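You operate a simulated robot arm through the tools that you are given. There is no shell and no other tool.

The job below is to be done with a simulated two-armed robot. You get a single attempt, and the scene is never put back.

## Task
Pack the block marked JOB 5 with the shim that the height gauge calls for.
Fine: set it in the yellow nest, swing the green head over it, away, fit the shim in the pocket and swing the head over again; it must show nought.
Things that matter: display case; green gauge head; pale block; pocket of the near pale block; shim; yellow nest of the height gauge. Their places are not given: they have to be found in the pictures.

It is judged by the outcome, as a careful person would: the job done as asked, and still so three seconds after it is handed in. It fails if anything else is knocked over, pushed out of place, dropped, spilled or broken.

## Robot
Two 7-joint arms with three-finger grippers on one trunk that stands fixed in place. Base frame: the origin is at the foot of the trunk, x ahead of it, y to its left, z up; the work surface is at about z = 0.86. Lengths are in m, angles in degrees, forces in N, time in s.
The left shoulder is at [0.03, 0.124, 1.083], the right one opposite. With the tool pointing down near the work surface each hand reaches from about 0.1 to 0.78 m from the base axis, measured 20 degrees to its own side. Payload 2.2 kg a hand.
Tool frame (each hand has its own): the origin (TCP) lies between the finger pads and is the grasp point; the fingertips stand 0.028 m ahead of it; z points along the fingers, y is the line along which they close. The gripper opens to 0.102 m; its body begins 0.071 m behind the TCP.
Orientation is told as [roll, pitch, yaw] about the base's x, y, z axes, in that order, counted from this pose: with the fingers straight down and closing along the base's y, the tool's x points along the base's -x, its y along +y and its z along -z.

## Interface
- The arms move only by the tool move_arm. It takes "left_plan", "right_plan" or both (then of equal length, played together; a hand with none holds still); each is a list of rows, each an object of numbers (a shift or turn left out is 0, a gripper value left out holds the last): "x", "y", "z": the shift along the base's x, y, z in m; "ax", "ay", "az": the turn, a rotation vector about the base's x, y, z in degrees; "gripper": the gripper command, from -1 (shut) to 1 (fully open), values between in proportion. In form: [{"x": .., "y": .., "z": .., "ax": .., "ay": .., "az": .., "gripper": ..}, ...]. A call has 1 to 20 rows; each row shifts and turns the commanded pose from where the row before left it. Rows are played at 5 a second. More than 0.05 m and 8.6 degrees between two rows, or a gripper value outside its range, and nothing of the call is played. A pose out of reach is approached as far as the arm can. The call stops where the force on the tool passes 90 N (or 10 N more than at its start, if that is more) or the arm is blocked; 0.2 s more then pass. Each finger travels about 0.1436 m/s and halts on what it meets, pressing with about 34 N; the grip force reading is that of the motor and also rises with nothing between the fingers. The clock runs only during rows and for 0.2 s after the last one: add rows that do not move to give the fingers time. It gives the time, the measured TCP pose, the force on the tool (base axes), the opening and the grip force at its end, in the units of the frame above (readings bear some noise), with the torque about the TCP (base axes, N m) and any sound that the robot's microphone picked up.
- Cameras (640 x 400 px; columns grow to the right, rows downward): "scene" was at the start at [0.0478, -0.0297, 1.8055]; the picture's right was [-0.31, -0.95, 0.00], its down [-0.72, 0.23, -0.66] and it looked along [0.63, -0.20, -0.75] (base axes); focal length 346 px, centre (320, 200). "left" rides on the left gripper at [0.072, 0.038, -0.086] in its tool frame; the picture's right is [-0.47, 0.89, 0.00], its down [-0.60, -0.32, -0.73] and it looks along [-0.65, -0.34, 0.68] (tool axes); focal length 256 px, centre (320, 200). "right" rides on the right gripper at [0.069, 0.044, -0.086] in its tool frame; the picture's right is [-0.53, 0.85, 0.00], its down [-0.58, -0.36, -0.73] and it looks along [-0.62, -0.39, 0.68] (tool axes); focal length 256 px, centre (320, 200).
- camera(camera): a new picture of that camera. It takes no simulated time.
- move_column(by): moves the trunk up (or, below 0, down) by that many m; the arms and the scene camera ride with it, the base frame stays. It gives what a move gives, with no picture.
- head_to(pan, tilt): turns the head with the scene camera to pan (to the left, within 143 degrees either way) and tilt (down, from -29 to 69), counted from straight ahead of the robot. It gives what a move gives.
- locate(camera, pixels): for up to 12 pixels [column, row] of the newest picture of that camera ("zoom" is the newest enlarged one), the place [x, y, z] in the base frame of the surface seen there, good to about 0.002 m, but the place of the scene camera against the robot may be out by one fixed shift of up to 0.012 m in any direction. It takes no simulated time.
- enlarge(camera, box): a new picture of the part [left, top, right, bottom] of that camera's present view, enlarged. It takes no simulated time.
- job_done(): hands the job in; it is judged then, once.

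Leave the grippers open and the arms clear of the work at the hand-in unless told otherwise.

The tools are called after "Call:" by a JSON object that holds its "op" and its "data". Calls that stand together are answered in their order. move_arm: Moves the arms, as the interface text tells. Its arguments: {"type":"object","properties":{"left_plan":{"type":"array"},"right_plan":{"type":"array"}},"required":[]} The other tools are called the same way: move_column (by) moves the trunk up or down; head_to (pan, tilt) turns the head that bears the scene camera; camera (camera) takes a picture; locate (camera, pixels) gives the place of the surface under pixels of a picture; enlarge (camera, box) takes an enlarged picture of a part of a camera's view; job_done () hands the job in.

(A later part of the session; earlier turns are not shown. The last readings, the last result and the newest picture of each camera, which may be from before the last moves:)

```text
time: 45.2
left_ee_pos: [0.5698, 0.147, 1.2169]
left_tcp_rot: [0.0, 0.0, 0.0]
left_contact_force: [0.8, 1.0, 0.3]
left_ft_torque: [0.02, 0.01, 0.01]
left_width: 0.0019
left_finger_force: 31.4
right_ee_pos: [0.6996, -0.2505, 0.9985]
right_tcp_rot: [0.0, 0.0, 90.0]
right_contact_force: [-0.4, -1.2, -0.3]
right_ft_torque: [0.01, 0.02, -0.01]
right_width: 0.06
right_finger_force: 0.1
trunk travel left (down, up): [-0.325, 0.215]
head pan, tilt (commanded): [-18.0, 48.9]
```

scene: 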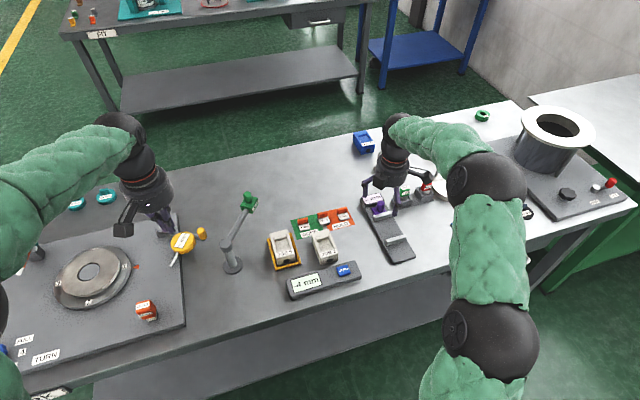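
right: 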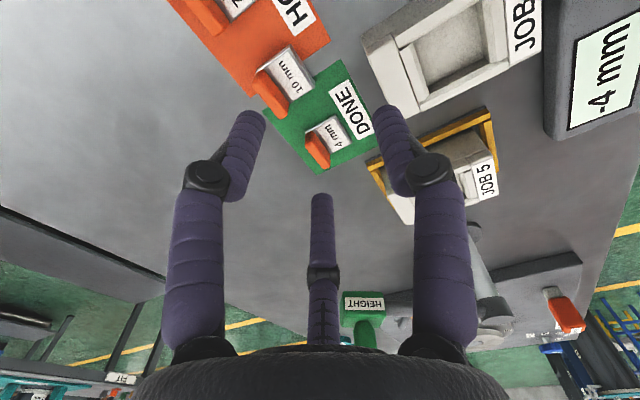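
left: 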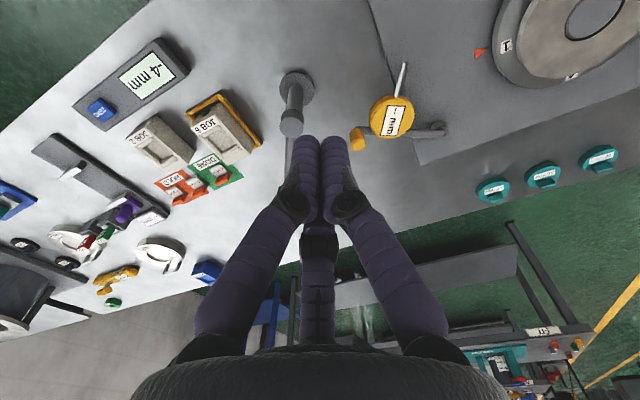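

Mean pose (0.701, −0.2496, 0.999). Moving over the 4 mm shim's tab to (0.743, −0.190), z≈0.96.

Call:
{"op": "move_arm", "data": {"right_plan": [{"x": 0.0141, "y": 0.0199, "z": -0.01}, {"x": 0.0141, "y": 0.0199, "z": -0.015}, {"x": 0.014, "y": 0.0198, "z": -0.015}, {}, {}]}}

Call:
{"op": "camera", "data": {"camera": "right"}}

Call:
{"op": "move_arm", "data": {"right_plan": [{}]}}

Call:
{"op": "move_arm", "data": {"right_plan": [{}]}}

```text
time: 46.4
left_ee_pos: [0.5702, 0.1489, 1.2161]
left_tcp_rot: [0.1, 0.0, 0.1]
left_contact_force: [0.4, 0.5, -0.4]
left_ft_torque: [0.0, 0.0, 0.02]
left_width: 0.0019
left_finger_force: 32.0
right_ee_pos: [0.7419, -0.1885, 0.9572]
right_tcp_rot: [0.0, 0.0, 90.1]
right_contact_force: [-0.7, -0.8, -0.1]
right_ft_torque: [-0.03, 0.0, 0.03]
right_width: 0.0601
right_finger_force: 0.1
trunk travel left (down, up): [-0.325, 0.215]
head pan, tilt (commanded): [-18.0, 48.9]
```

```text
taken
```

right: 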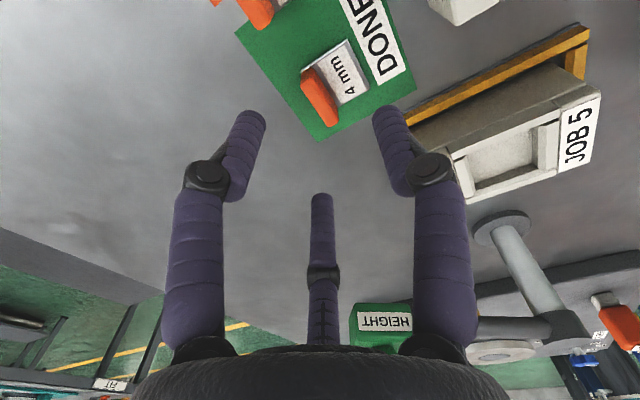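

```text
time: 46.8
left_ee_pos: [0.5698, 0.1482, 1.2169]
left_tcp_rot: [0.0, 0.0, 0.0]
left_contact_force: [-0.1, 0.2, 0.9]
left_ft_torque: [0.0, -0.01, 0.02]
left_width: 0.002
left_finger_force: 31.9
right_ee_pos: [0.7412, -0.1883, 0.9576]
right_tcp_rot: [0.1, 0.1, 90.0]
right_contact_force: [-0.1, 0.2, 0.0]
right_ft_torque: [0.01, 0.02, 0.01]
right_width: 0.0597
right_finger_force: 0.1
trunk travel left (down, up): [-0.325, 0.215]
head pan, tilt (commanded): [-18.0, 48.9]
```

```text
time: 47.2
left_ee_pos: [0.5702, 0.1474, 1.2169]
left_tcp_rot: [0.0, 0.1, -0.1]
left_contact_force: [-0.1, 0.3, -0.7]
left_ft_torque: [0.03, 0.02, -0.01]
left_width: 0.0019
left_finger_force: 31.5
right_ee_pos: [0.7429, -0.1894, 0.9576]
right_tcp_rot: [0.0, 0.0, 90.0]
right_contact_force: [-0.6, 0.4, -1.6]
right_ft_torque: [0.0, -0.01, -0.01]
right_width: 0.0599
right_finger_force: 0.0
trunk travel left (down, up): [-0.325, 0.215]
head pan, tilt (commanded): [-18.0, 48.9]
```

At (0.742, −0.1887, 0.9575). I refine the tab's place from this closer view.

Call:
{"op": "enlarge", "data": {"camera": "right", "box": [280, 20, 400, 140]}}

```text
3.33 times, centred on (340, 80) of right
```

zoom: 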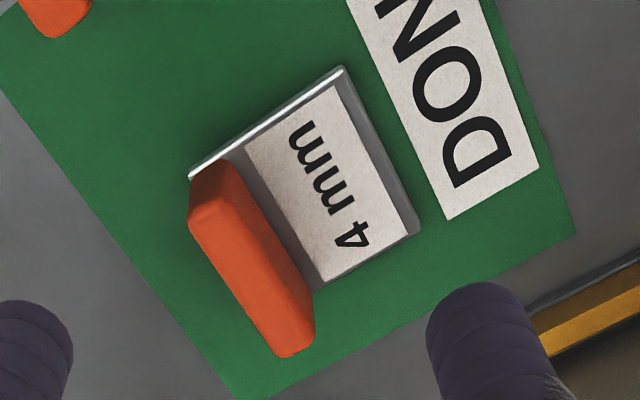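

Call:
{"op": "locate", "data": {"camera": "zoom", "pixels": [[198, 215], [225, 205], [285, 350], [305, 325], [240, 275], [260, 265], [340, 75], [415, 225], [325, 285], [195, 175], [235, 160], [255, 290]]}}

```text
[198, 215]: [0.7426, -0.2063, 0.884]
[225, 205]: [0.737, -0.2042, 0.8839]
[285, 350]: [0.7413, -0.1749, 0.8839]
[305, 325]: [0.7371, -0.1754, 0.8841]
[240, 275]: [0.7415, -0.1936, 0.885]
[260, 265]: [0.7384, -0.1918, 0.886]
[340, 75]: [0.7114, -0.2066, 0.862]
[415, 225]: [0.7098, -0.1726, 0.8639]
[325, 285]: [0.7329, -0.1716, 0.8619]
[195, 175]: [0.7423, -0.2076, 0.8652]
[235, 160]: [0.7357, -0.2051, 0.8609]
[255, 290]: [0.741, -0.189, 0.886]
```

Tab centre (0.7395, −0.190), confirmed. Descending so the fingertips are at z≈0.870, above the plate (0.862) and astride the tab.

Call:
{"op": "move_arm", "data": {"right_plan": [{"x": 0.001, "y": -0.001, "z": -0.025}, {"z": -0.02}, {"z": -0.0145}, {}, {}]}}

Call:
{"op": "camera", "data": {"camera": "right"}}

Call:
{"op": "enlarge", "data": {"camera": "scene", "box": [260, 160, 380, 260]}}

```text
time: 48.4
left_ee_pos: [0.5713, 0.1477, 1.2176]
left_tcp_rot: [0.0, -0.1, -0.1]
left_contact_force: [0.4, 1.1, 0.4]
left_ft_torque: [-0.02, 0.01, 0.02]
left_width: 0.002
left_finger_force: 31.6
right_ee_pos: [0.7444, -0.1901, 0.8986]
right_tcp_rot: [0.0, 0.0, 90.0]
right_contact_force: [-1.1, 0.4, -0.2]
right_ft_torque: [-0.02, 0.02, 0.0]
right_width: 0.06
right_finger_force: 0.0
trunk travel left (down, up): [-0.325, 0.215]
head pan, tilt (commanded): [-18.0, 48.9]
```

```text
taken
```

right: 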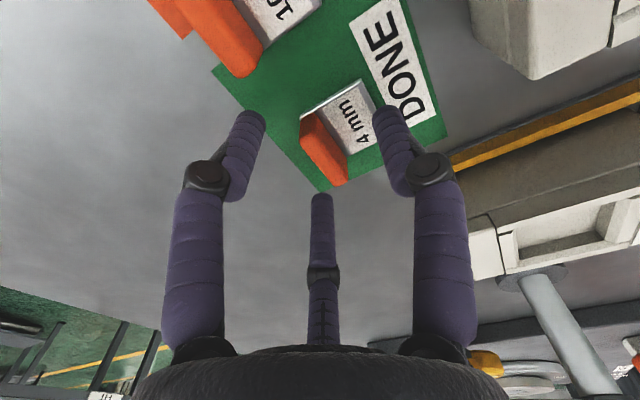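

```text
4.00 times, centred on (320, 210) of scene
```

zoom: 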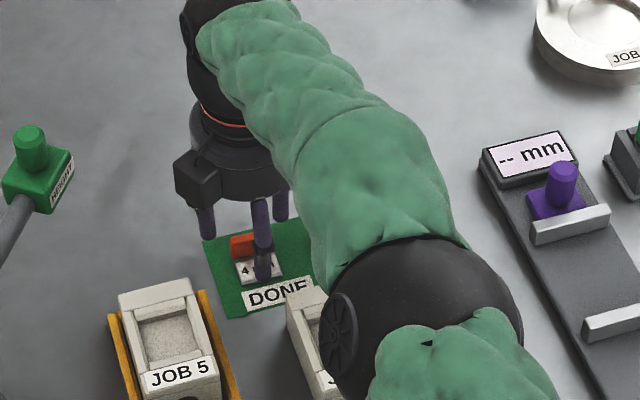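

The tab at (325,150) is centred between the fingers. I check the right elbow height over JOB 2 before closing.

Call:
{"op": "locate", "data": {"camera": "zoom", "pixels": [[430, 300], [350, 330], [380, 200], [430, 380], [300, 90], [330, 380]]}}

Call:
{"op": "move_arm", "data": {"right_plan": [{"gripper": -0.3}, {"gripper": -0.6}, {"gripper": -0.75}, {"gripper": -0.75}]}}

Call:
{"op": "camera", "data": {"camera": "right"}}

```text
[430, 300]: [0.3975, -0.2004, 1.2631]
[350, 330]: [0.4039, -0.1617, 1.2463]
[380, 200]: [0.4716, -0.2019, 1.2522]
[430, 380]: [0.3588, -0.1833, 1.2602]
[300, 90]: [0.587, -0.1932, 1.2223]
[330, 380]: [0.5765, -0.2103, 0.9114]
```

```text
time: 49.4
left_ee_pos: [0.5703, 0.1478, 1.2158]
left_tcp_rot: [0.0, 0.0, -0.1]
left_contact_force: [0.1, 0.0, 0.7]
left_ft_torque: [0.01, 0.01, 0.05]
left_width: 0.0021
left_finger_force: 31.5
right_ee_pos: [0.7436, -0.1902, 0.8991]
right_tcp_rot: [0.0, 0.0, 90.1]
right_contact_force: [0.1, -0.9, 1.2]
right_ft_torque: [0.01, -0.02, -0.01]
right_width: 0.0162
right_finger_force: 34.1
trunk travel left (down, up): [-0.325, 0.215]
head pan, tilt (commanded): [-18.0, 48.9]
```

```text
taken
```

right: 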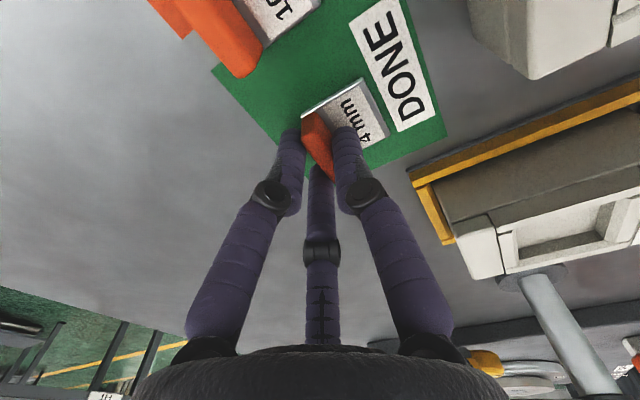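

Gripped: opening 0.0162, force 34 N, as expected for the tab. Lifting a little to check the hold.

Call:
{"op": "move_arm", "data": {"right_plan": [{"gripper": -0.95}, {"z": 0.01}, {"z": 0.02}, {}]}}

Call:
{"op": "camera", "data": {"camera": "right"}}

```text
time: 50.4
left_ee_pos: [0.5698, 0.1483, 1.2165]
left_tcp_rot: [0.1, 0.0, -0.1]
left_contact_force: [-0.3, 0.6, 1.4]
left_ft_torque: [-0.04, 0.02, -0.03]
left_width: 0.0025
left_finger_force: 32.0
right_ee_pos: [0.745, -0.1906, 0.9291]
right_tcp_rot: [0.2, 0.0, 90.1]
right_contact_force: [0.1, -0.5, -0.4]
right_ft_torque: [0.06, -0.02, -0.02]
right_width: 0.0162
right_finger_force: 33.3
trunk travel left (down, up): [-0.325, 0.215]
head pan, tilt (commanded): [-18.0, 48.9]
```

```text
taken
```

right: 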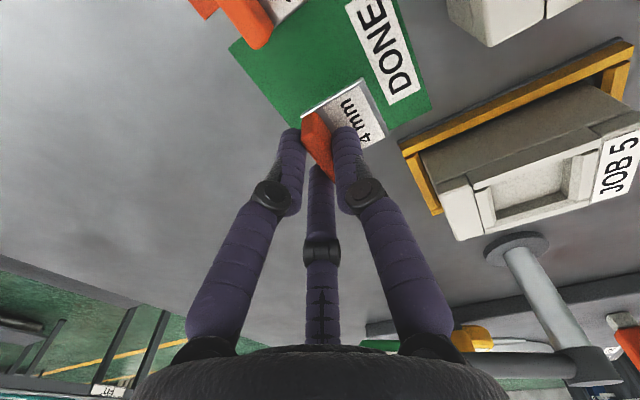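

The shim came up cleanly, level. I now measure the pocket of JOB 5 (visible at about (535,195)) from this camera.

Call:
{"op": "enlarge", "data": {"camera": "right", "box": [430, 100, 640, 240]}}

```text
2.86 times, centred on (535, 170) of right
```

zoom: 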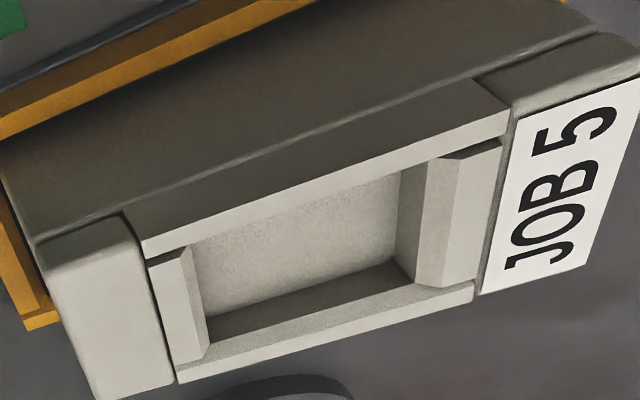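

The view is shallow; I raise the hand for a better angle.

Call:
{"op": "move_arm", "data": {"right_plan": [{"z": 0.04}, {"z": 0.04}, {"x": -0.03, "z": 0.02}, {"x": -0.03}, {}]}}

Call:
{"op": "camera", "data": {"camera": "right"}}

```text
time: 51.6
left_ee_pos: [0.5701, 0.1476, 1.2171]
left_tcp_rot: [0.0, 0.0, 0.0]
left_contact_force: [0.4, 0.3, 0.8]
left_ft_torque: [0.04, -0.04, -0.02]
left_width: 0.0018
left_finger_force: 31.5
right_ee_pos: [0.6841, -0.19, 1.0289]
right_tcp_rot: [0.1, 0.0, 90.0]
right_contact_force: [0.3, 1.0, 0.1]
right_ft_torque: [0.0, 0.03, 0.0]
right_width: 0.0164
right_finger_force: 34.2
trunk travel left (down, up): [-0.325, 0.215]
head pan, tilt (commanded): [-18.0, 48.9]
```

```text
taken
```

right: 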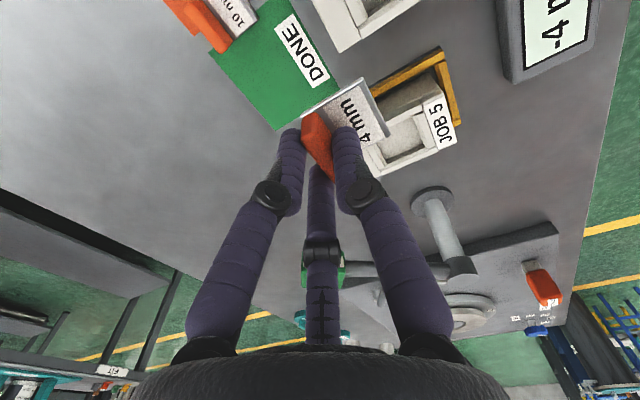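

Part of the pocket is hidden by the held shim; shifting the hand slightly outward for a clear line of sight.

Call:
{"op": "move_arm", "data": {"right_plan": [{"x": 0.025, "z": 0.03}, {}]}}

Call:
{"op": "enlarge", "data": {"camera": "right", "box": [370, 60, 490, 180]}}

Call:
{"op": "enlarge", "data": {"camera": "left", "box": [160, 60, 280, 180]}}

```text
time: 52.2
left_ee_pos: [0.5693, 0.1465, 1.2162]
left_tcp_rot: [0.1, 0.0, 0.0]
left_contact_force: [-0.5, 0.7, 0.2]
left_ft_torque: [-0.01, -0.03, 0.0]
left_width: 0.0021
left_finger_force: 31.5
right_ee_pos: [0.7083, -0.1905, 1.0612]
right_tcp_rot: [-0.1, 0.0, 90.0]
right_contact_force: [-0.5, -0.3, 0.0]
right_ft_torque: [0.03, -0.04, 0.01]
right_width: 0.016
right_finger_force: 33.8
trunk travel left (down, up): [-0.325, 0.215]
head pan, tilt (commanded): [-18.0, 48.9]
```

```text
3.33 times, centred on (430, 120) of right
```

zoom: 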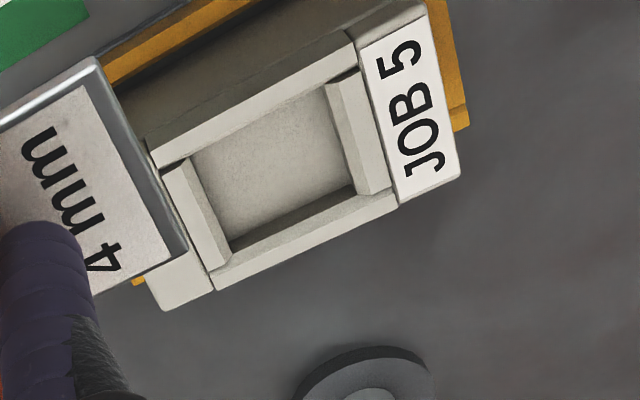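

```text
3.33 times, centred on (220, 120) of left
```

zoom: 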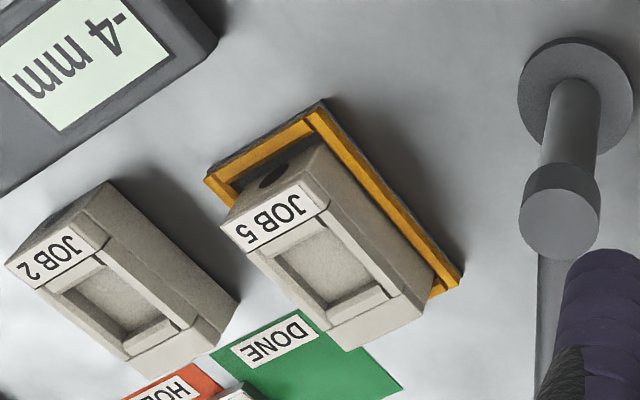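

Clear view of the pocket. I re-take this zoom and locate the pocket floor corners and rim edges.

Call:
{"op": "enlarge", "data": {"camera": "right", "box": [370, 60, 490, 180]}}

Call:
{"op": "locate", "data": {"camera": "zoom", "pixels": [[196, 163], [324, 96], [348, 183], [234, 236], [260, 150], [290, 208], [213, 200], [338, 140], [270, 180], [205, 150], [260, 118], [300, 100]]}}

Call:
{"op": "locate", "data": {"camera": "zoom", "pixels": [[225, 262], [300, 232], [370, 195], [290, 222], [215, 270], [190, 170], [215, 225], [340, 100], [360, 150], [170, 180], [200, 250], [375, 140]]}}

```text
3.33 times, centred on (430, 120) of right
```

zoom: 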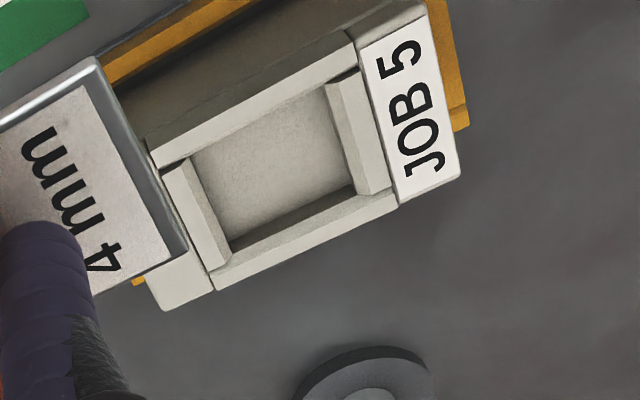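

```text
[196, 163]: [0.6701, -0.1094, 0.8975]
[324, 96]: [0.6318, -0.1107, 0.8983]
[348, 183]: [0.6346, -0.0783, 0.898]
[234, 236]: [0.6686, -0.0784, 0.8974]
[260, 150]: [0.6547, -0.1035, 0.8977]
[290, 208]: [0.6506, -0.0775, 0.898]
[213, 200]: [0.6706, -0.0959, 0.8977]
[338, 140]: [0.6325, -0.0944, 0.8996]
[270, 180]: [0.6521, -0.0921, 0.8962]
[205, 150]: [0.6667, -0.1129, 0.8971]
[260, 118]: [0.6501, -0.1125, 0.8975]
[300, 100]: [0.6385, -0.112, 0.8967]
```

```text
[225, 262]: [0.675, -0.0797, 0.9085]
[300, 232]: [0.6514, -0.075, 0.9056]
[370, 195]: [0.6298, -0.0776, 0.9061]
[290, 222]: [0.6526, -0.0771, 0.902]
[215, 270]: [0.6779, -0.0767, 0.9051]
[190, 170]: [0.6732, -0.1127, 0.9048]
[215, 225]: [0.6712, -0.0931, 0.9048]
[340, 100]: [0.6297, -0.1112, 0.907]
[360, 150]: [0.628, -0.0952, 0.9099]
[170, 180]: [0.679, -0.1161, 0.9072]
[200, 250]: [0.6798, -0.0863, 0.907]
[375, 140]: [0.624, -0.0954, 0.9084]
```

I cross-check the block's outer edges from this view and the left camera, since 2–3 mm matters here.

Call:
{"op": "locate", "data": {"camera": "zoom", "pixels": [[160, 148], [250, 100], [345, 48], [220, 284], [300, 250], [390, 208], [155, 155], [255, 97], [212, 285], [455, 170], [370, 35], [165, 305]]}}

Call:
{"op": "enlarge", "data": {"camera": "left", "box": [190, 85, 260, 155]}}

```text
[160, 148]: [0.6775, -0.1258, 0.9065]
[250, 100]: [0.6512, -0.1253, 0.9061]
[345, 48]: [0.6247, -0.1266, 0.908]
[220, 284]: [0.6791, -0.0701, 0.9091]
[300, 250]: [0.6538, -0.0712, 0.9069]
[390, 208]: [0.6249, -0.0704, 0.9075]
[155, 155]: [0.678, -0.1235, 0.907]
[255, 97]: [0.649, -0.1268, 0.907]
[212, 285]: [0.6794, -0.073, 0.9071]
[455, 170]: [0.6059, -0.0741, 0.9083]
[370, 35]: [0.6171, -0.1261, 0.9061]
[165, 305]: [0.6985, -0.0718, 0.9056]
```

```text
5.71 times, centred on (225, 120) of left
```

zoom: 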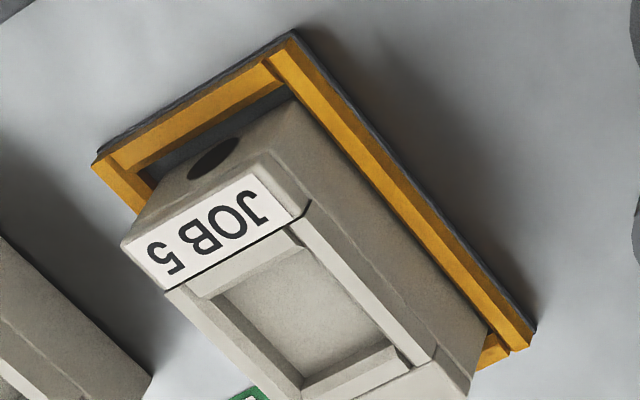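

Block outer y −0.1268…−0.070, x ≈0.606…0.6985; combining both views the pocket floor is about 0.040 × 0.040 centred at (0.652, −0.0984), z≈0.8975. I check the held shim's position relative to the hand.

Call:
{"op": "enlarge", "data": {"camera": "right", "box": [280, 60, 420, 200]}}

Call:
{"op": "move_arm", "data": {"right_plan": [{}]}}

Call:
{"op": "move_arm", "data": {"right_plan": [{}]}}

```text
2.86 times, centred on (350, 130) of right
```

zoom: 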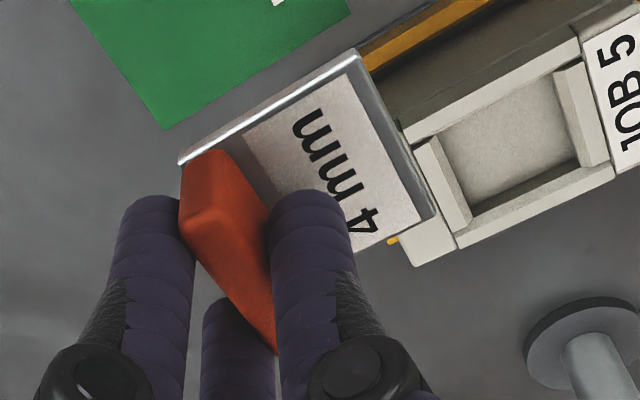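

```text
time: 52.6
left_ee_pos: [0.5702, 0.148, 1.2169]
left_tcp_rot: [0.0, 0.1, 0.0]
left_contact_force: [-0.6, -0.8, -0.8]
left_ft_torque: [0.0, 0.03, 0.02]
left_width: 0.0021
left_finger_force: 31.3
right_ee_pos: [0.7093, -0.1905, 1.0611]
right_tcp_rot: [0.0, 0.0, 90.1]
right_contact_force: [-0.1, -0.1, -0.5]
right_ft_torque: [-0.01, -0.03, -0.01]
right_width: 0.0161
right_finger_force: 33.8
trunk travel left (down, up): [-0.325, 0.215]
head pan, tilt (commanded): [-18.0, 48.9]
```

```text
time: 53.0
left_ee_pos: [0.5703, 0.148, 1.2166]
left_tcp_rot: [0.0, 0.0, 0.0]
left_contact_force: [-0.2, -0.8, 0.4]
left_ft_torque: [0.0, -0.02, 0.03]
left_width: 0.002
left_finger_force: 31.6
right_ee_pos: [0.7091, -0.1907, 1.0614]
right_tcp_rot: [0.0, -0.1, 90.0]
right_contact_force: [-0.6, -0.7, -0.2]
right_ft_torque: [0.03, 0.02, 0.0]
right_width: 0.0161
right_finger_force: 33.9
trunk travel left (down, up): [-0.325, 0.215]
head pan, tilt (commanded): [-18.0, 48.9]
```

Call:
{"op": "locate", "data": {"camera": "zoom", "pixels": [[352, 60], [432, 212], [186, 160], [300, 130], [400, 200], [380, 120], [250, 130], [355, 243], [200, 200], [225, 180], [270, 320], [190, 210]]}}

```text
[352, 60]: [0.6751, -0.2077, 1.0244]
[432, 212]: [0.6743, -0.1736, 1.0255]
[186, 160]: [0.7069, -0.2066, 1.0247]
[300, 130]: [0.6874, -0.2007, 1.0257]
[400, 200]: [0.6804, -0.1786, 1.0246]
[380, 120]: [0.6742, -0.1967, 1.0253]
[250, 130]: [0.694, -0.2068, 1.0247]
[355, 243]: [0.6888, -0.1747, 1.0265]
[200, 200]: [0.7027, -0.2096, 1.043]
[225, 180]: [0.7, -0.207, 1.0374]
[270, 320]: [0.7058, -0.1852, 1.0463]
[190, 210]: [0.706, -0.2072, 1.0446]
```

Held shim is level, centre (0.6906, −0.1907). It has to move by (−0.0386, +0.0923) and down 0.1235 to the pocket floor. Lateral move first, at height.

Call:
{"op": "move_arm", "data": {"right_plan": [{"x": -0.0129, "y": 0.0308}, {"x": -0.0129, "y": 0.0308}, {"x": -0.0128, "y": 0.0307}, {}, {}]}}

Call:
{"op": "camera", "data": {"camera": "right"}}

Call:
{"op": "camera", "data": {"camera": "left"}}

Call:
{"op": "enlarge", "data": {"camera": "scene", "box": [210, 160, 370, 290]}}

```text
time: 54.2
left_ee_pos: [0.5706, 0.1486, 1.2173]
left_tcp_rot: [0.1, 0.0, -0.1]
left_contact_force: [0.1, -0.6, -0.1]
left_ft_torque: [0.0, 0.02, -0.02]
left_width: 0.0019
left_finger_force: 31.4
right_ee_pos: [0.6693, -0.0954, 1.0608]
right_tcp_rot: [0.1, 0.0, 90.0]
right_contact_force: [0.7, 0.1, -0.2]
right_ft_torque: [-0.02, 0.0, -0.04]
right_width: 0.0163
right_finger_force: 33.5
trunk travel left (down, up): [-0.325, 0.215]
head pan, tilt (commanded): [-18.0, 48.9]
```

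```text
taken
```

right: 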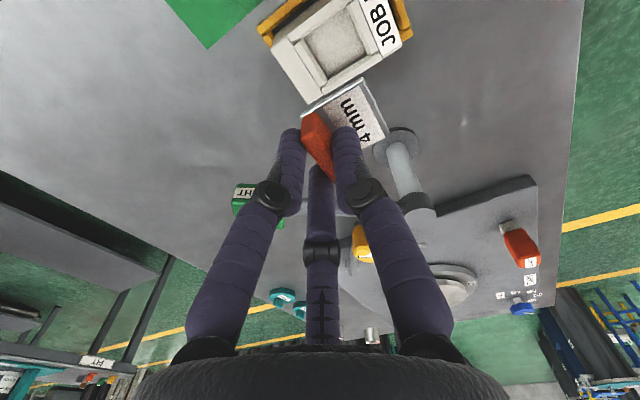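

```text
taken
```

left: 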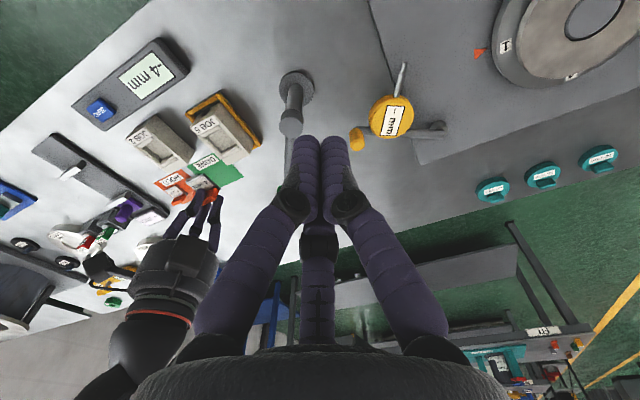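

```text
3.08 times, centred on (290, 225) of scene
```

zoom: 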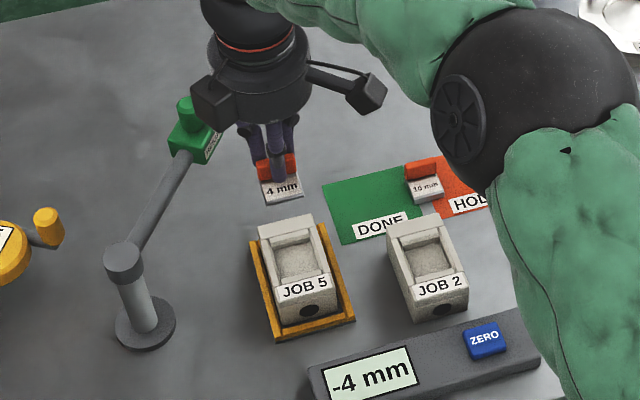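

Now I compare shim and pocket within the same right-camera view.

Call:
{"op": "enlarge", "data": {"camera": "right", "box": [260, 0, 420, 160]}}

```text
2.50 times, centred on (340, 80) of right
```

zoom: 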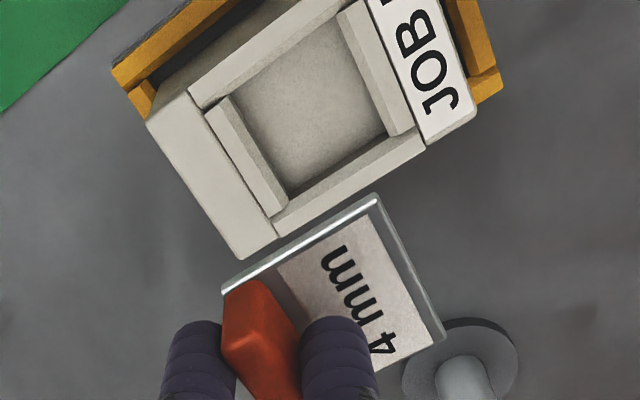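

Call:
{"op": "locate", "data": {"camera": "zoom", "pixels": [[372, 200], [440, 338], [228, 285], [400, 265], [320, 240], [370, 260], [240, 97], [290, 188], [383, 130], [335, 20], [300, 110], [270, 140]]}}

Call:
{"op": "locate", "data": {"camera": "zoom", "pixels": [[155, 125], [240, 252], [270, 225], [420, 150], [198, 95], [260, 55], [330, 200], [205, 110], [285, 205], [345, 20], [405, 125], [370, 80]]}}

```text
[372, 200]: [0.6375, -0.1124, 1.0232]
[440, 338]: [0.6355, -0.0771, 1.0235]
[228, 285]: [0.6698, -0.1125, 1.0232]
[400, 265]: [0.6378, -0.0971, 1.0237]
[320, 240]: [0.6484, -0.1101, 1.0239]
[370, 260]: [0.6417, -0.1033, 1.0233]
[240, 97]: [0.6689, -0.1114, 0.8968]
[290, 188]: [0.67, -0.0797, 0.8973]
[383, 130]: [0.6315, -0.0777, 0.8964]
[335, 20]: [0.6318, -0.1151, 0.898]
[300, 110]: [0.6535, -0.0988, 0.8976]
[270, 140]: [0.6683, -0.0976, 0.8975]
```

```text
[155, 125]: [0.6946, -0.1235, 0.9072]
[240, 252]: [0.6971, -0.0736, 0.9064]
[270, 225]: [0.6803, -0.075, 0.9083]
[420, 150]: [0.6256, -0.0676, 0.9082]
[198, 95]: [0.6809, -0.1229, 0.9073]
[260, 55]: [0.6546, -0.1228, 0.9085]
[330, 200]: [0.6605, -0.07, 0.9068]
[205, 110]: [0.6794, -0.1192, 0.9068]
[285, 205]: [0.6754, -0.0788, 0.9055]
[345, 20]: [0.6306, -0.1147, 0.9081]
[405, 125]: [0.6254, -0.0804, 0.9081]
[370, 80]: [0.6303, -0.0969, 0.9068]
```

In this view the shim centre is (0.6533, −0.0948) and the pocket centre about (0.6515, −0.099): I correct by (−0.0018, −0.0042) and descend to about 15 mm above the pocket floor.

Call:
{"op": "move_arm", "data": {"right_plan": [{"x": -0.0018, "y": -0.0042, "z": -0.02}, {"z": -0.03}, {"z": -0.03}, {"z": -0.02}, {}, {}]}}

Call:
{"op": "camera", "data": {"camera": "right"}}

Call:
{"op": "enlarge", "data": {"camera": "right", "box": [260, 40, 420, 200]}}

Call:
{"op": "enlarge", "data": {"camera": "scene", "box": [240, 200, 340, 290]}}

```text
time: 55.6
left_ee_pos: [0.5703, 0.1472, 1.2164]
left_tcp_rot: [0.1, 0.0, 0.0]
left_contact_force: [1.0, -0.1, 0.5]
left_ft_torque: [-0.01, -0.01, 0.04]
left_width: 0.0022
left_finger_force: 31.6
right_ee_pos: [0.6668, -0.1016, 0.9567]
right_tcp_rot: [0.1, 0.0, 89.9]
right_contact_force: [0.1, -0.3, -1.3]
right_ft_torque: [-0.01, 0.01, -0.01]
right_width: 0.016
right_finger_force: 34.3
trunk travel left (down, up): [-0.325, 0.215]
head pan, tilt (commanded): [-18.0, 48.9]
```

```text
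taken
```

right: 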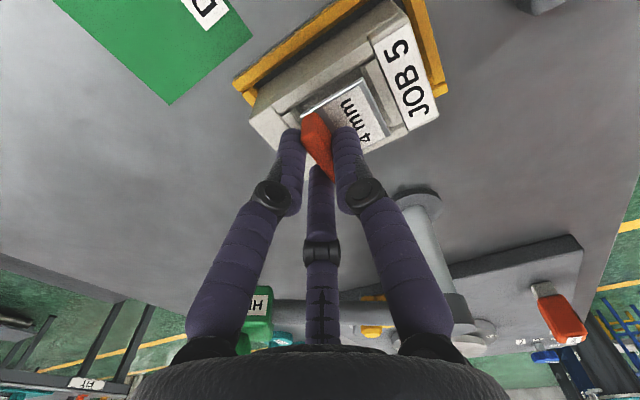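

```text
2.50 times, centred on (340, 120) of right
```

zoom: 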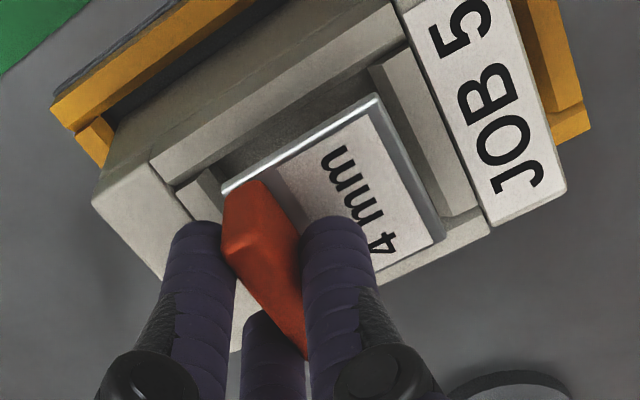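

```text
4.44 times, centred on (290, 245) of scene
```

zoom: 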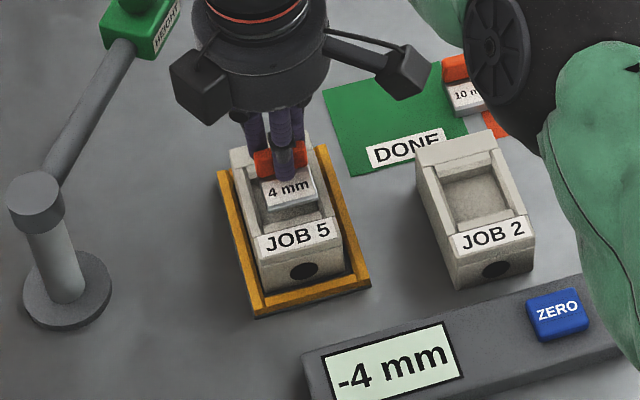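

The shim is above the pocket. I re-measure in the right zoom: shim corners against the bars.

Call:
{"op": "enlarge", "data": {"camera": "right", "box": [260, 40, 420, 200]}}

Call:
{"op": "locate", "data": {"camera": "zoom", "pixels": [[374, 100], [438, 240], [228, 190], [400, 165], [300, 150], [365, 135], [155, 165], [270, 95], [400, 28], [480, 220], [390, 280], [250, 140]]}}

Call:
{"op": "locate", "data": {"camera": "zoom", "pixels": [[175, 188], [215, 160], [290, 115], [370, 68], [440, 195], [475, 205], [410, 120], [200, 195], [452, 215], [384, 275], [110, 205], [180, 260]]}}

```text
2.50 times, centred on (340, 120) of right
```

zoom: 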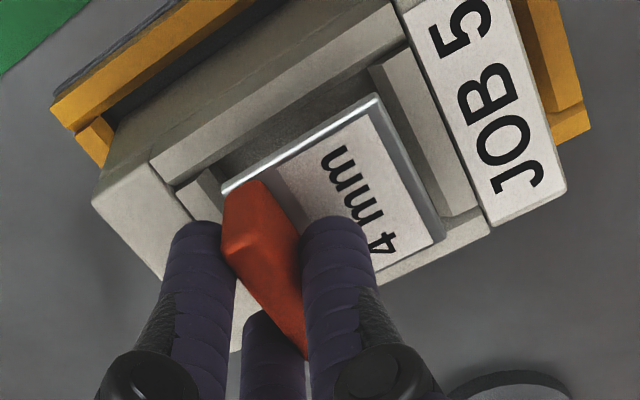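

```text
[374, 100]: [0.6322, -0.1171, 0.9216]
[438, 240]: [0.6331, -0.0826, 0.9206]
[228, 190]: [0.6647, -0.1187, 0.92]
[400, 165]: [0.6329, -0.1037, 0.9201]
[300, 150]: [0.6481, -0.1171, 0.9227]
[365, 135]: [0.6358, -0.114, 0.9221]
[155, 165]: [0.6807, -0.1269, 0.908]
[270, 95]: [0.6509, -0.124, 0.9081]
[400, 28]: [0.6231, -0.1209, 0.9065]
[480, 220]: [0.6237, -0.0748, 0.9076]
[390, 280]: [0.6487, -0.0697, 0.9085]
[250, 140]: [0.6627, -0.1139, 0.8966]
```

```text
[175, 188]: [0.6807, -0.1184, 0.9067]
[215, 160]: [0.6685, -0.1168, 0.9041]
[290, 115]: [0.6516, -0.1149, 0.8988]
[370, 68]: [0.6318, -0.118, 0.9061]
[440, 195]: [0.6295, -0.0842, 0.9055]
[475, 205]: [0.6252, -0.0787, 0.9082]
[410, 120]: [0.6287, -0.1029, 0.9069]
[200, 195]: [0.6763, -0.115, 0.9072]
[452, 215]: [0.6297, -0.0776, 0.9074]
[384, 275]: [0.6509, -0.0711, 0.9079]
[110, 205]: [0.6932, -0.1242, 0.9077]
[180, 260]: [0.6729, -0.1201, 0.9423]
```

Shim centre (0.6487, −0.0998) versus pocket centre (0.651, −0.098). I correct by (+0.0023, +0.0018) and lower to just at the rim.

Call:
{"op": "move_arm", "data": {"right_plan": [{"x": 0.0023, "y": 0.0018}, {"z": -0.004}, {}]}}

Call:
{"op": "enlarge", "data": {"camera": "right", "box": [260, 40, 420, 200]}}

Call:
{"op": "locate", "data": {"camera": "zoom", "pixels": [[374, 100], [438, 240], [228, 190], [370, 115], [430, 235], [405, 170], [175, 188], [370, 68], [475, 205], [270, 95], [452, 215], [410, 120]]}}

```text
time: 56.4
left_ee_pos: [0.5707, 0.1476, 1.2167]
left_tcp_rot: [0.1, 0.0, 0.0]
left_contact_force: [0.5, 0.4, -0.9]
left_ft_torque: [-0.02, -0.01, 0.05]
left_width: 0.0022
left_finger_force: 31.4
right_ee_pos: [0.6692, -0.1001, 0.9554]
right_tcp_rot: [0.0, 0.0, 90.0]
right_contact_force: [0.0, 0.4, -1.3]
right_ft_torque: [-0.02, -0.01, -0.02]
right_width: 0.016
right_finger_force: 33.9
trunk travel left (down, up): [-0.325, 0.215]
head pan, tilt (commanded): [-18.0, 48.9]
```

```text
2.50 times, centred on (340, 120) of right
```

zoom: 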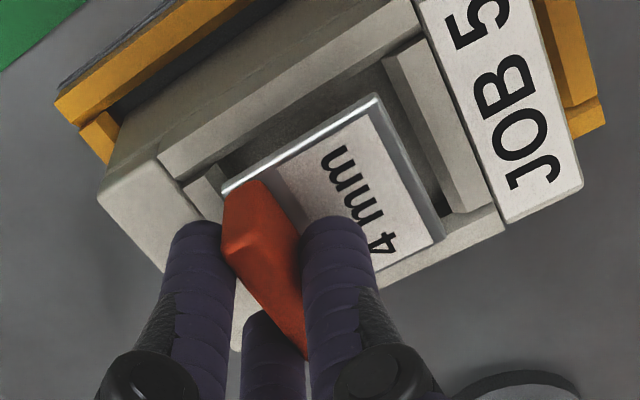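

```text
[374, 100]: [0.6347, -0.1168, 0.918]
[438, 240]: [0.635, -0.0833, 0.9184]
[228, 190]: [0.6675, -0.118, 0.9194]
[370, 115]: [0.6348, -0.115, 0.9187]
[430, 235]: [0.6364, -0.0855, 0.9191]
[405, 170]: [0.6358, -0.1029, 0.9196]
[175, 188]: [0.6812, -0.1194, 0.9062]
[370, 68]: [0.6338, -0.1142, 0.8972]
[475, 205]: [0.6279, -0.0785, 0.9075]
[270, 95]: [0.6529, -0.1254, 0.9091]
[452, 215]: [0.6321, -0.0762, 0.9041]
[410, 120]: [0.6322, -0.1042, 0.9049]
```

Shim now (0.6512, −0.100); pocket centre (0.651, −0.0985). A last +1.5 mm in y, then down in steps, watching force.

Call:
{"op": "move_arm", "data": {"right_plan": [{"y": 0.0015}, {"z": -0.004}, {"z": -0.004}, {"z": -0.003}, {}]}}

Call:
{"op": "enlarge", "data": {"camera": "right", "box": [260, 40, 420, 200]}}

```text
time: 57.6
left_ee_pos: [0.5704, 0.1481, 1.2173]
left_tcp_rot: [0.0, -0.1, 0.0]
left_contact_force: [0.3, -0.3, 0.0]
left_ft_torque: [0.0, 0.01, 0.01]
left_width: 0.0018
left_finger_force: 31.5
right_ee_pos: [0.6697, -0.0976, 0.9437]
right_tcp_rot: [0.0, -0.1, 90.0]
right_contact_force: [0.3, -0.1, -1.0]
right_ft_torque: [-0.04, -0.03, 0.01]
right_width: 0.0162
right_finger_force: 33.8
trunk travel left (down, up): [-0.325, 0.215]
head pan, tilt (commanded): [-18.0, 48.9]
```

```text
2.50 times, centred on (340, 120) of right
```

zoom: 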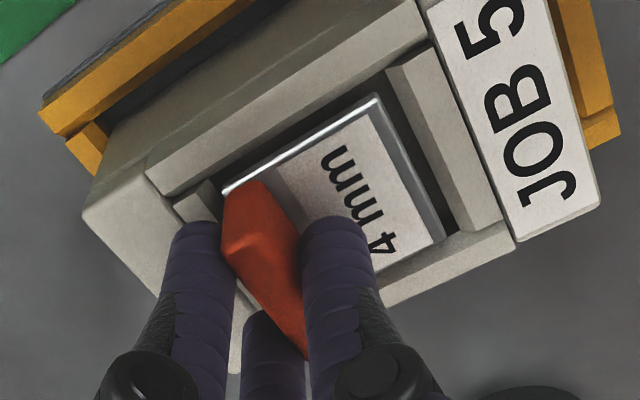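

The shim has entered the pocket with no contact force. Continuing down.

Call:
{"op": "move_arm", "data": {"right_plan": [{"z": -0.003}, {"z": -0.002}, {}]}}

```text
time: 58.4
left_ee_pos: [0.5702, 0.1478, 1.2162]
left_tcp_rot: [0.0, 0.0, 0.0]
left_contact_force: [0.0, -0.9, 0.4]
left_ft_torque: [-0.01, -0.02, 0.0]
left_width: 0.0021
left_finger_force: 31.6
right_ee_pos: [0.6697, -0.099, 0.9391]
right_tcp_rot: [-0.1, 0.0, 90.0]
right_contact_force: [-0.3, 0.1, -1.0]
right_ft_torque: [0.01, 0.02, -0.03]
right_width: 0.0163
right_finger_force: 34.9
trunk travel left (down, up): [-0.325, 0.215]
head pan, tilt (commanded): [-18.0, 48.9]
```

Call:
{"op": "move_arm", "data": {"right_plan": [{"z": -0.001}, {"z": -0.001}, {}]}}

Call:
{"op": "enlarge", "data": {"camera": "right", "box": [260, 40, 420, 200]}}

Call:
{"op": "locate", "data": {"camera": "zoom", "pixels": [[370, 115], [430, 235], [405, 175], [350, 130], [300, 150], [475, 205], [250, 110], [120, 210], [380, 200], [455, 160]]}}

```text
time: 59.2
left_ee_pos: [0.5693, 0.1473, 1.2172]
left_tcp_rot: [0.0, 0.0, 0.1]
left_contact_force: [-0.6, 0.4, -0.5]
left_ft_torque: [0.03, 0.01, 0.0]
left_width: 0.0021
left_finger_force: 31.0
right_ee_pos: [0.6691, -0.0982, 0.9379]
right_tcp_rot: [0.0, 0.0, 90.1]
right_contact_force: [-0.5, -0.1, 2.2]
right_ft_torque: [0.02, 0.09, 0.0]
right_width: 0.016
right_finger_force: 34.1
trunk travel left (down, up): [-0.325, 0.215]
head pan, tilt (commanded): [-18.0, 48.9]
```

```text
2.50 times, centred on (340, 120) of right
```

zoom: 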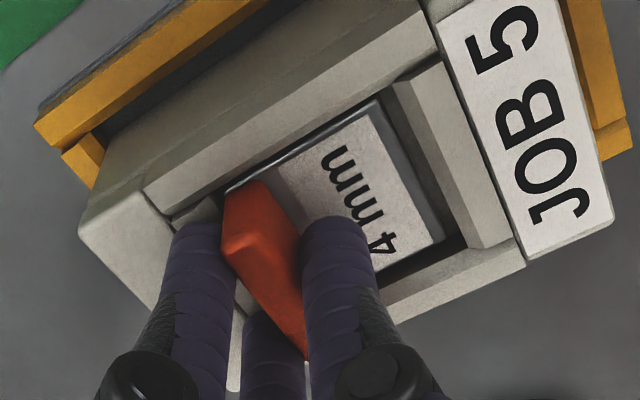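

```text
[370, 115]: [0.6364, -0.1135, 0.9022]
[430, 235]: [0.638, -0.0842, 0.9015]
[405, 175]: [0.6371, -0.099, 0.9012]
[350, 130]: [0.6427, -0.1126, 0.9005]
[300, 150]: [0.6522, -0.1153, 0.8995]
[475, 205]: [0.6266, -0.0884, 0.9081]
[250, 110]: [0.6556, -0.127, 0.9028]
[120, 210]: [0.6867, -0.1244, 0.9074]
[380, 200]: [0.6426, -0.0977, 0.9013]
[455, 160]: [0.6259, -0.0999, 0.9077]
```

Contact (+2 N) and the plate top reads z≈0.9015 = floor + 4 mm: the shim is down on the pocket floor. I open the fingers and lift straight up.

Call:
{"op": "move_arm", "data": {"right_plan": [{"gripper": -0.5}, {"gripper": -0.2}, {"gripper": 0.0}, {"z": 0.015}, {"z": 0.03}, {"z": 0.04}, {"z": 0.04}, {}]}}

Call:
{"op": "camera", "data": {"camera": "right"}}

Call:
{"op": "enlarge", "data": {"camera": "scene", "box": [240, 200, 340, 290]}}

```text
time: 61.0
left_ee_pos: [0.5702, 0.1472, 1.216]
left_tcp_rot: [0.0, -0.1, 0.0]
left_contact_force: [0.1, -0.8, 0.3]
left_ft_torque: [0.0, 0.02, -0.01]
left_width: 0.0024
left_finger_force: 31.2
right_ee_pos: [0.671, -0.0975, 1.0612]
right_tcp_rot: [0.0, -0.1, 90.0]
right_contact_force: [-0.4, -0.3, -0.5]
right_ft_torque: [0.01, -0.02, -0.02]
right_width: 0.0509
right_finger_force: 0.0
trunk travel left (down, up): [-0.325, 0.215]
head pan, tilt (commanded): [-18.0, 48.9]
```

```text
taken
```

right: 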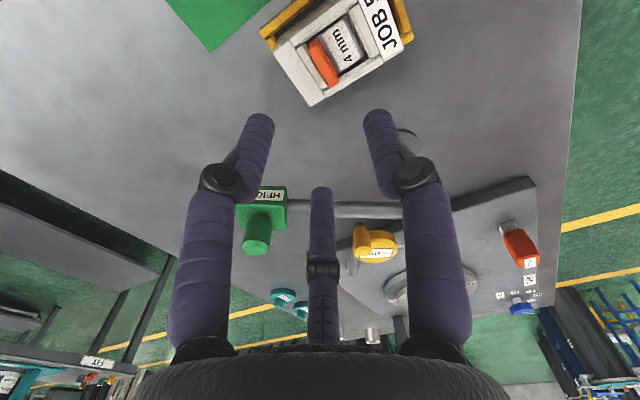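

```text
4.44 times, centred on (290, 245) of scene
```

zoom: 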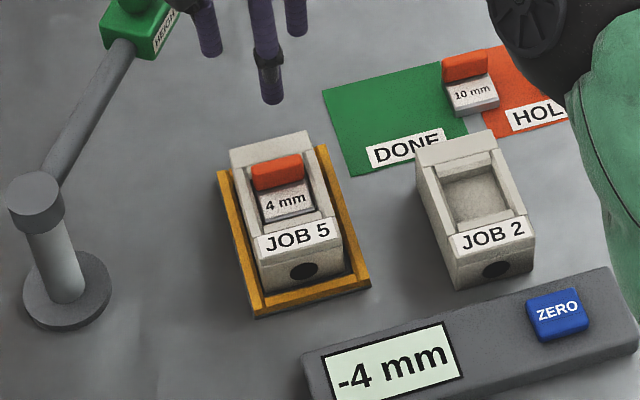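

The 4 mm shim sits in JOB 5's pocket. I withdraw the right hand to the right and check the seating.

Call:
{"op": "move_arm", "data": {"right_plan": [{"z": 0.03}, {"x": -0.012, "y": -0.032, "z": 0.014}, {"x": -0.017, "y": -0.032, "z": 0.014}, {"x": -0.017, "y": -0.032, "z": 0.014}, {"x": -0.017, "y": -0.032, "z": 0.014}, {"x": -0.017, "y": -0.032, "z": 0.014}, {"x": -0.017, "y": -0.032, "z": 0.014}, {"x": -0.017, "y": -0.032, "z": 0.01}, {"x": -0.017, "y": -0.032, "z": 0.005}, {"x": -0.017, "y": -0.032, "gripper": 1.0}, {"x": -0.017, "y": -0.032, "gripper": 1.0}, {}]}}

Call:
{"op": "enlarge", "data": {"camera": "scene", "box": [260, 220, 310, 275]}}

Call:
{"op": "enlarge", "data": {"camera": "left", "box": [170, 70, 290, 170]}}

Call:
{"op": "camera", "data": {"camera": "scene"}}

```text
time: 63.6
left_ee_pos: [0.5699, 0.1489, 1.2156]
left_tcp_rot: [0.0, -0.1, 0.0]
left_contact_force: [0.9, -0.4, 1.5]
left_ft_torque: [-0.02, -0.01, 0.01]
left_width: 0.0021
left_finger_force: 31.2
right_ee_pos: [0.5052, -0.4172, 1.1919]
right_tcp_rot: [-0.1, 0.0, 90.0]
right_contact_force: [0.0, 0.1, 1.2]
right_ft_torque: [-0.02, 0.02, 0.0]
right_width: 0.1019
right_finger_force: 0.0
trunk travel left (down, up): [-0.325, 0.215]
head pan, tilt (commanded): [-18.0, 48.9]
```

```text
7.27 times, centred on (285, 248) of scene
```

zoom: 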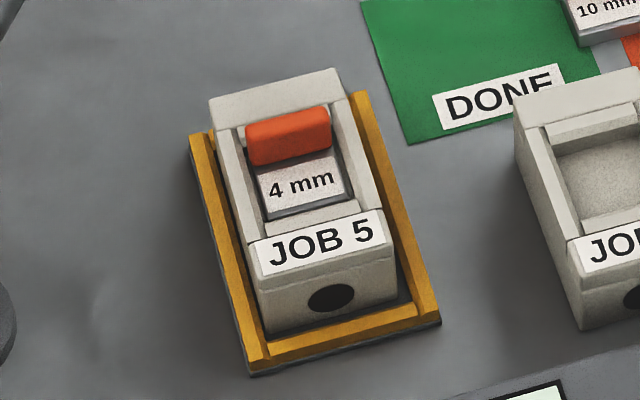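

```text
4.00 times, centred on (230, 120) of left
```

zoom: 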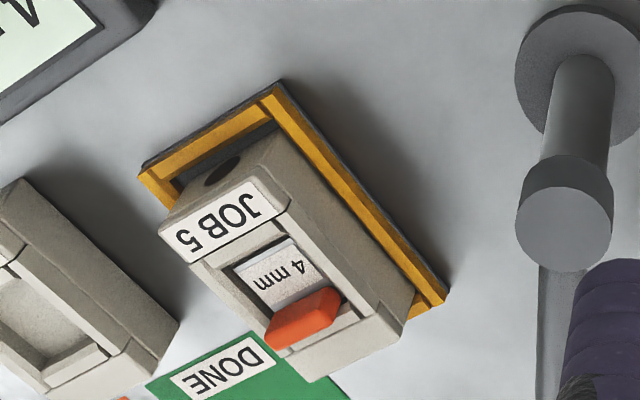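

```text
taken
```

scene: 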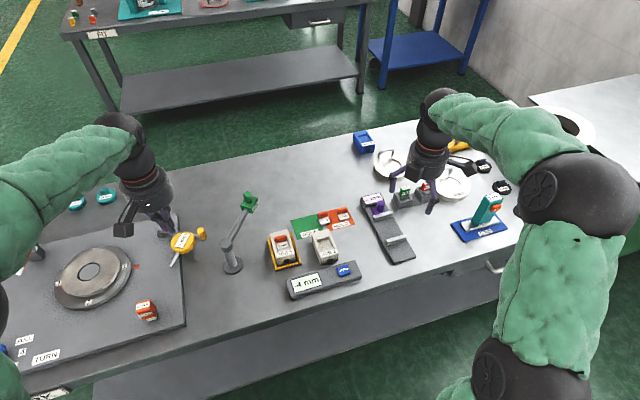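

Shim lies flat in the pocket. Now the left hand (still closed) goes back to the far side of the gauge arm for the second swing.

Call:
{"op": "move_arm", "data": {"left_plan": [{"x": 0.0275, "y": -0.0184, "z": -0.0156}, {"x": 0.0275, "y": -0.0184, "z": -0.0156}, {"x": 0.0275, "y": -0.0184, "z": -0.0156}, {"x": 0.0275, "y": -0.0184, "z": -0.0156}, {"x": 0.0275, "y": -0.0184, "z": -0.0156}, {"x": 0.0147, "y": -0.0008, "z": -0.03}, {"z": -0.04}, {"z": -0.037}, {}, {}]}}

Call:
{"op": "camera", "data": {"camera": "left"}}

Call:
{"op": "enlarge", "data": {"camera": "scene", "box": [160, 150, 320, 290]}}

```text
time: 65.8
left_ee_pos: [0.7241, 0.0518, 1.0284]
left_tcp_rot: [0.0, 0.0, 0.0]
left_contact_force: [-1.0, 0.5, 0.9]
left_ft_torque: [0.03, 0.02, -0.03]
left_width: 0.0021
left_finger_force: 31.5
right_ee_pos: [0.505, -0.4162, 1.1907]
right_tcp_rot: [0.0, 0.1, 90.0]
right_contact_force: [0.4, 0.2, 0.2]
right_ft_torque: [0.01, 0.01, 0.03]
right_width: 0.1021
right_finger_force: 0.1
trunk travel left (down, up): [-0.325, 0.215]
head pan, tilt (commanded): [-18.0, 48.9]
```

```text
taken
```

left: 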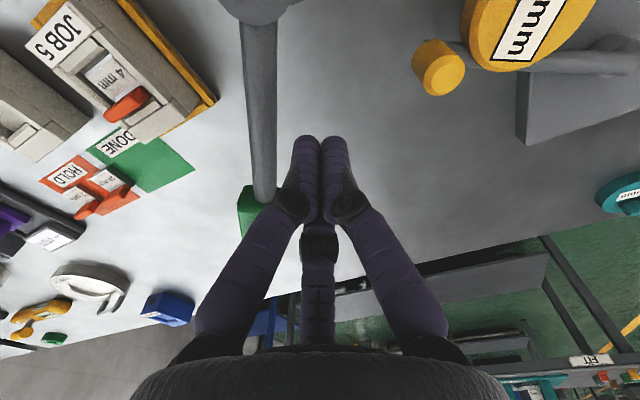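

```text
2.86 times, centred on (240, 220) of scene
```

zoom: 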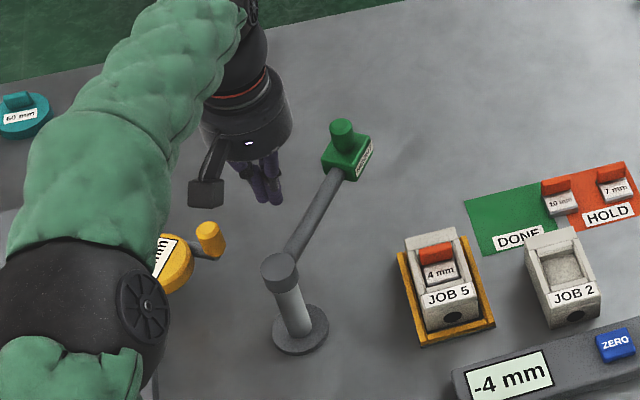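

Same situation as before the first swing. Descending beside the arm (with 3 mm more clearance).

Call:
{"op": "move_arm", "data": {"left_plan": [{"x": -0.001, "y": 0.004, "z": -0.02}, {"z": -0.0245}, {}]}}

Call:
{"op": "camera", "data": {"camera": "left"}}

```text
time: 66.6
left_ee_pos: [0.7205, 0.0547, 0.9831]
left_tcp_rot: [0.0, 0.0, 0.0]
left_contact_force: [-0.1, 1.0, 0.4]
left_ft_torque: [0.02, -0.01, 0.01]
left_width: 0.0021
left_finger_force: 31.3
right_ee_pos: [0.5043, -0.4158, 1.1913]
right_tcp_rot: [-0.1, 0.0, 90.1]
right_contact_force: [0.5, 0.0, -0.7]
right_ft_torque: [0.0, 0.0, -0.03]
right_width: 0.102
right_finger_force: 0.1
trunk travel left (down, up): [-0.325, 0.215]
head pan, tilt (commanded): [-18.0, 48.9]
```

```text
taken
```

left: 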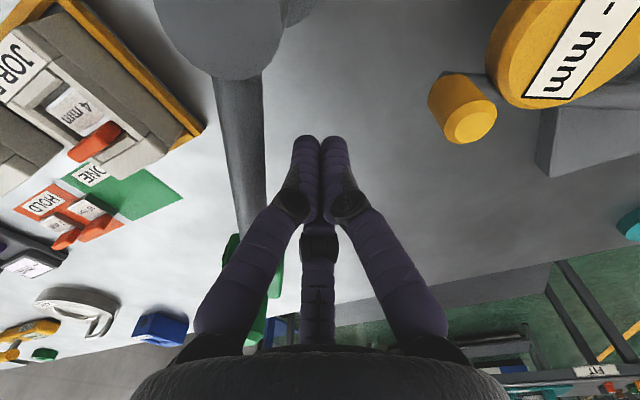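

Pushing again along the arc, as before.

Call:
{"op": "move_arm", "data": {"left_plan": [{"x": -0.003, "y": -0.0045}, {"x": -0.003, "y": -0.005}, {"x": -0.0023, "y": -0.006}, {"x": -0.0023, "y": -0.006}, {"x": -0.0023, "y": -0.0055}, {"x": -0.0034, "y": -0.005}, {"x": -0.0034, "y": -0.0051}, {"x": -0.0042, "y": -0.0044}, {"x": -0.0043, "y": -0.0043}, {}]}}

Call:
{"op": "enlarge", "data": {"camera": "scene", "box": [190, 160, 370, 300]}}

```text
time: 68.8
left_ee_pos: [0.6915, 0.0074, 0.9845]
left_tcp_rot: [0.0, 0.0, 0.0]
left_contact_force: [0.4, 0.1, 0.3]
left_ft_torque: [-0.02, 0.0, -0.01]
left_width: 0.0024
left_finger_force: 31.1
right_ee_pos: [0.5042, -0.4163, 1.1915]
right_tcp_rot: [0.0, 0.0, 90.1]
right_contact_force: [0.6, -0.1, 0.0]
right_ft_torque: [0.04, 0.02, 0.0]
right_width: 0.1021
right_finger_force: 0.1
trunk travel left (down, up): [-0.325, 0.215]
head pan, tilt (commanded): [-18.0, 48.9]
```

```text
2.86 times, centred on (280, 230) of scene
```

zoom: 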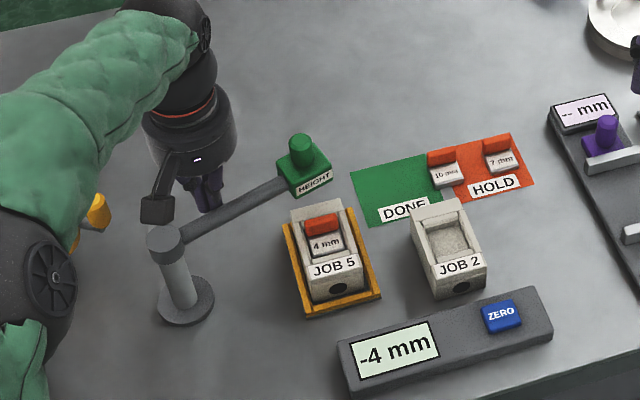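

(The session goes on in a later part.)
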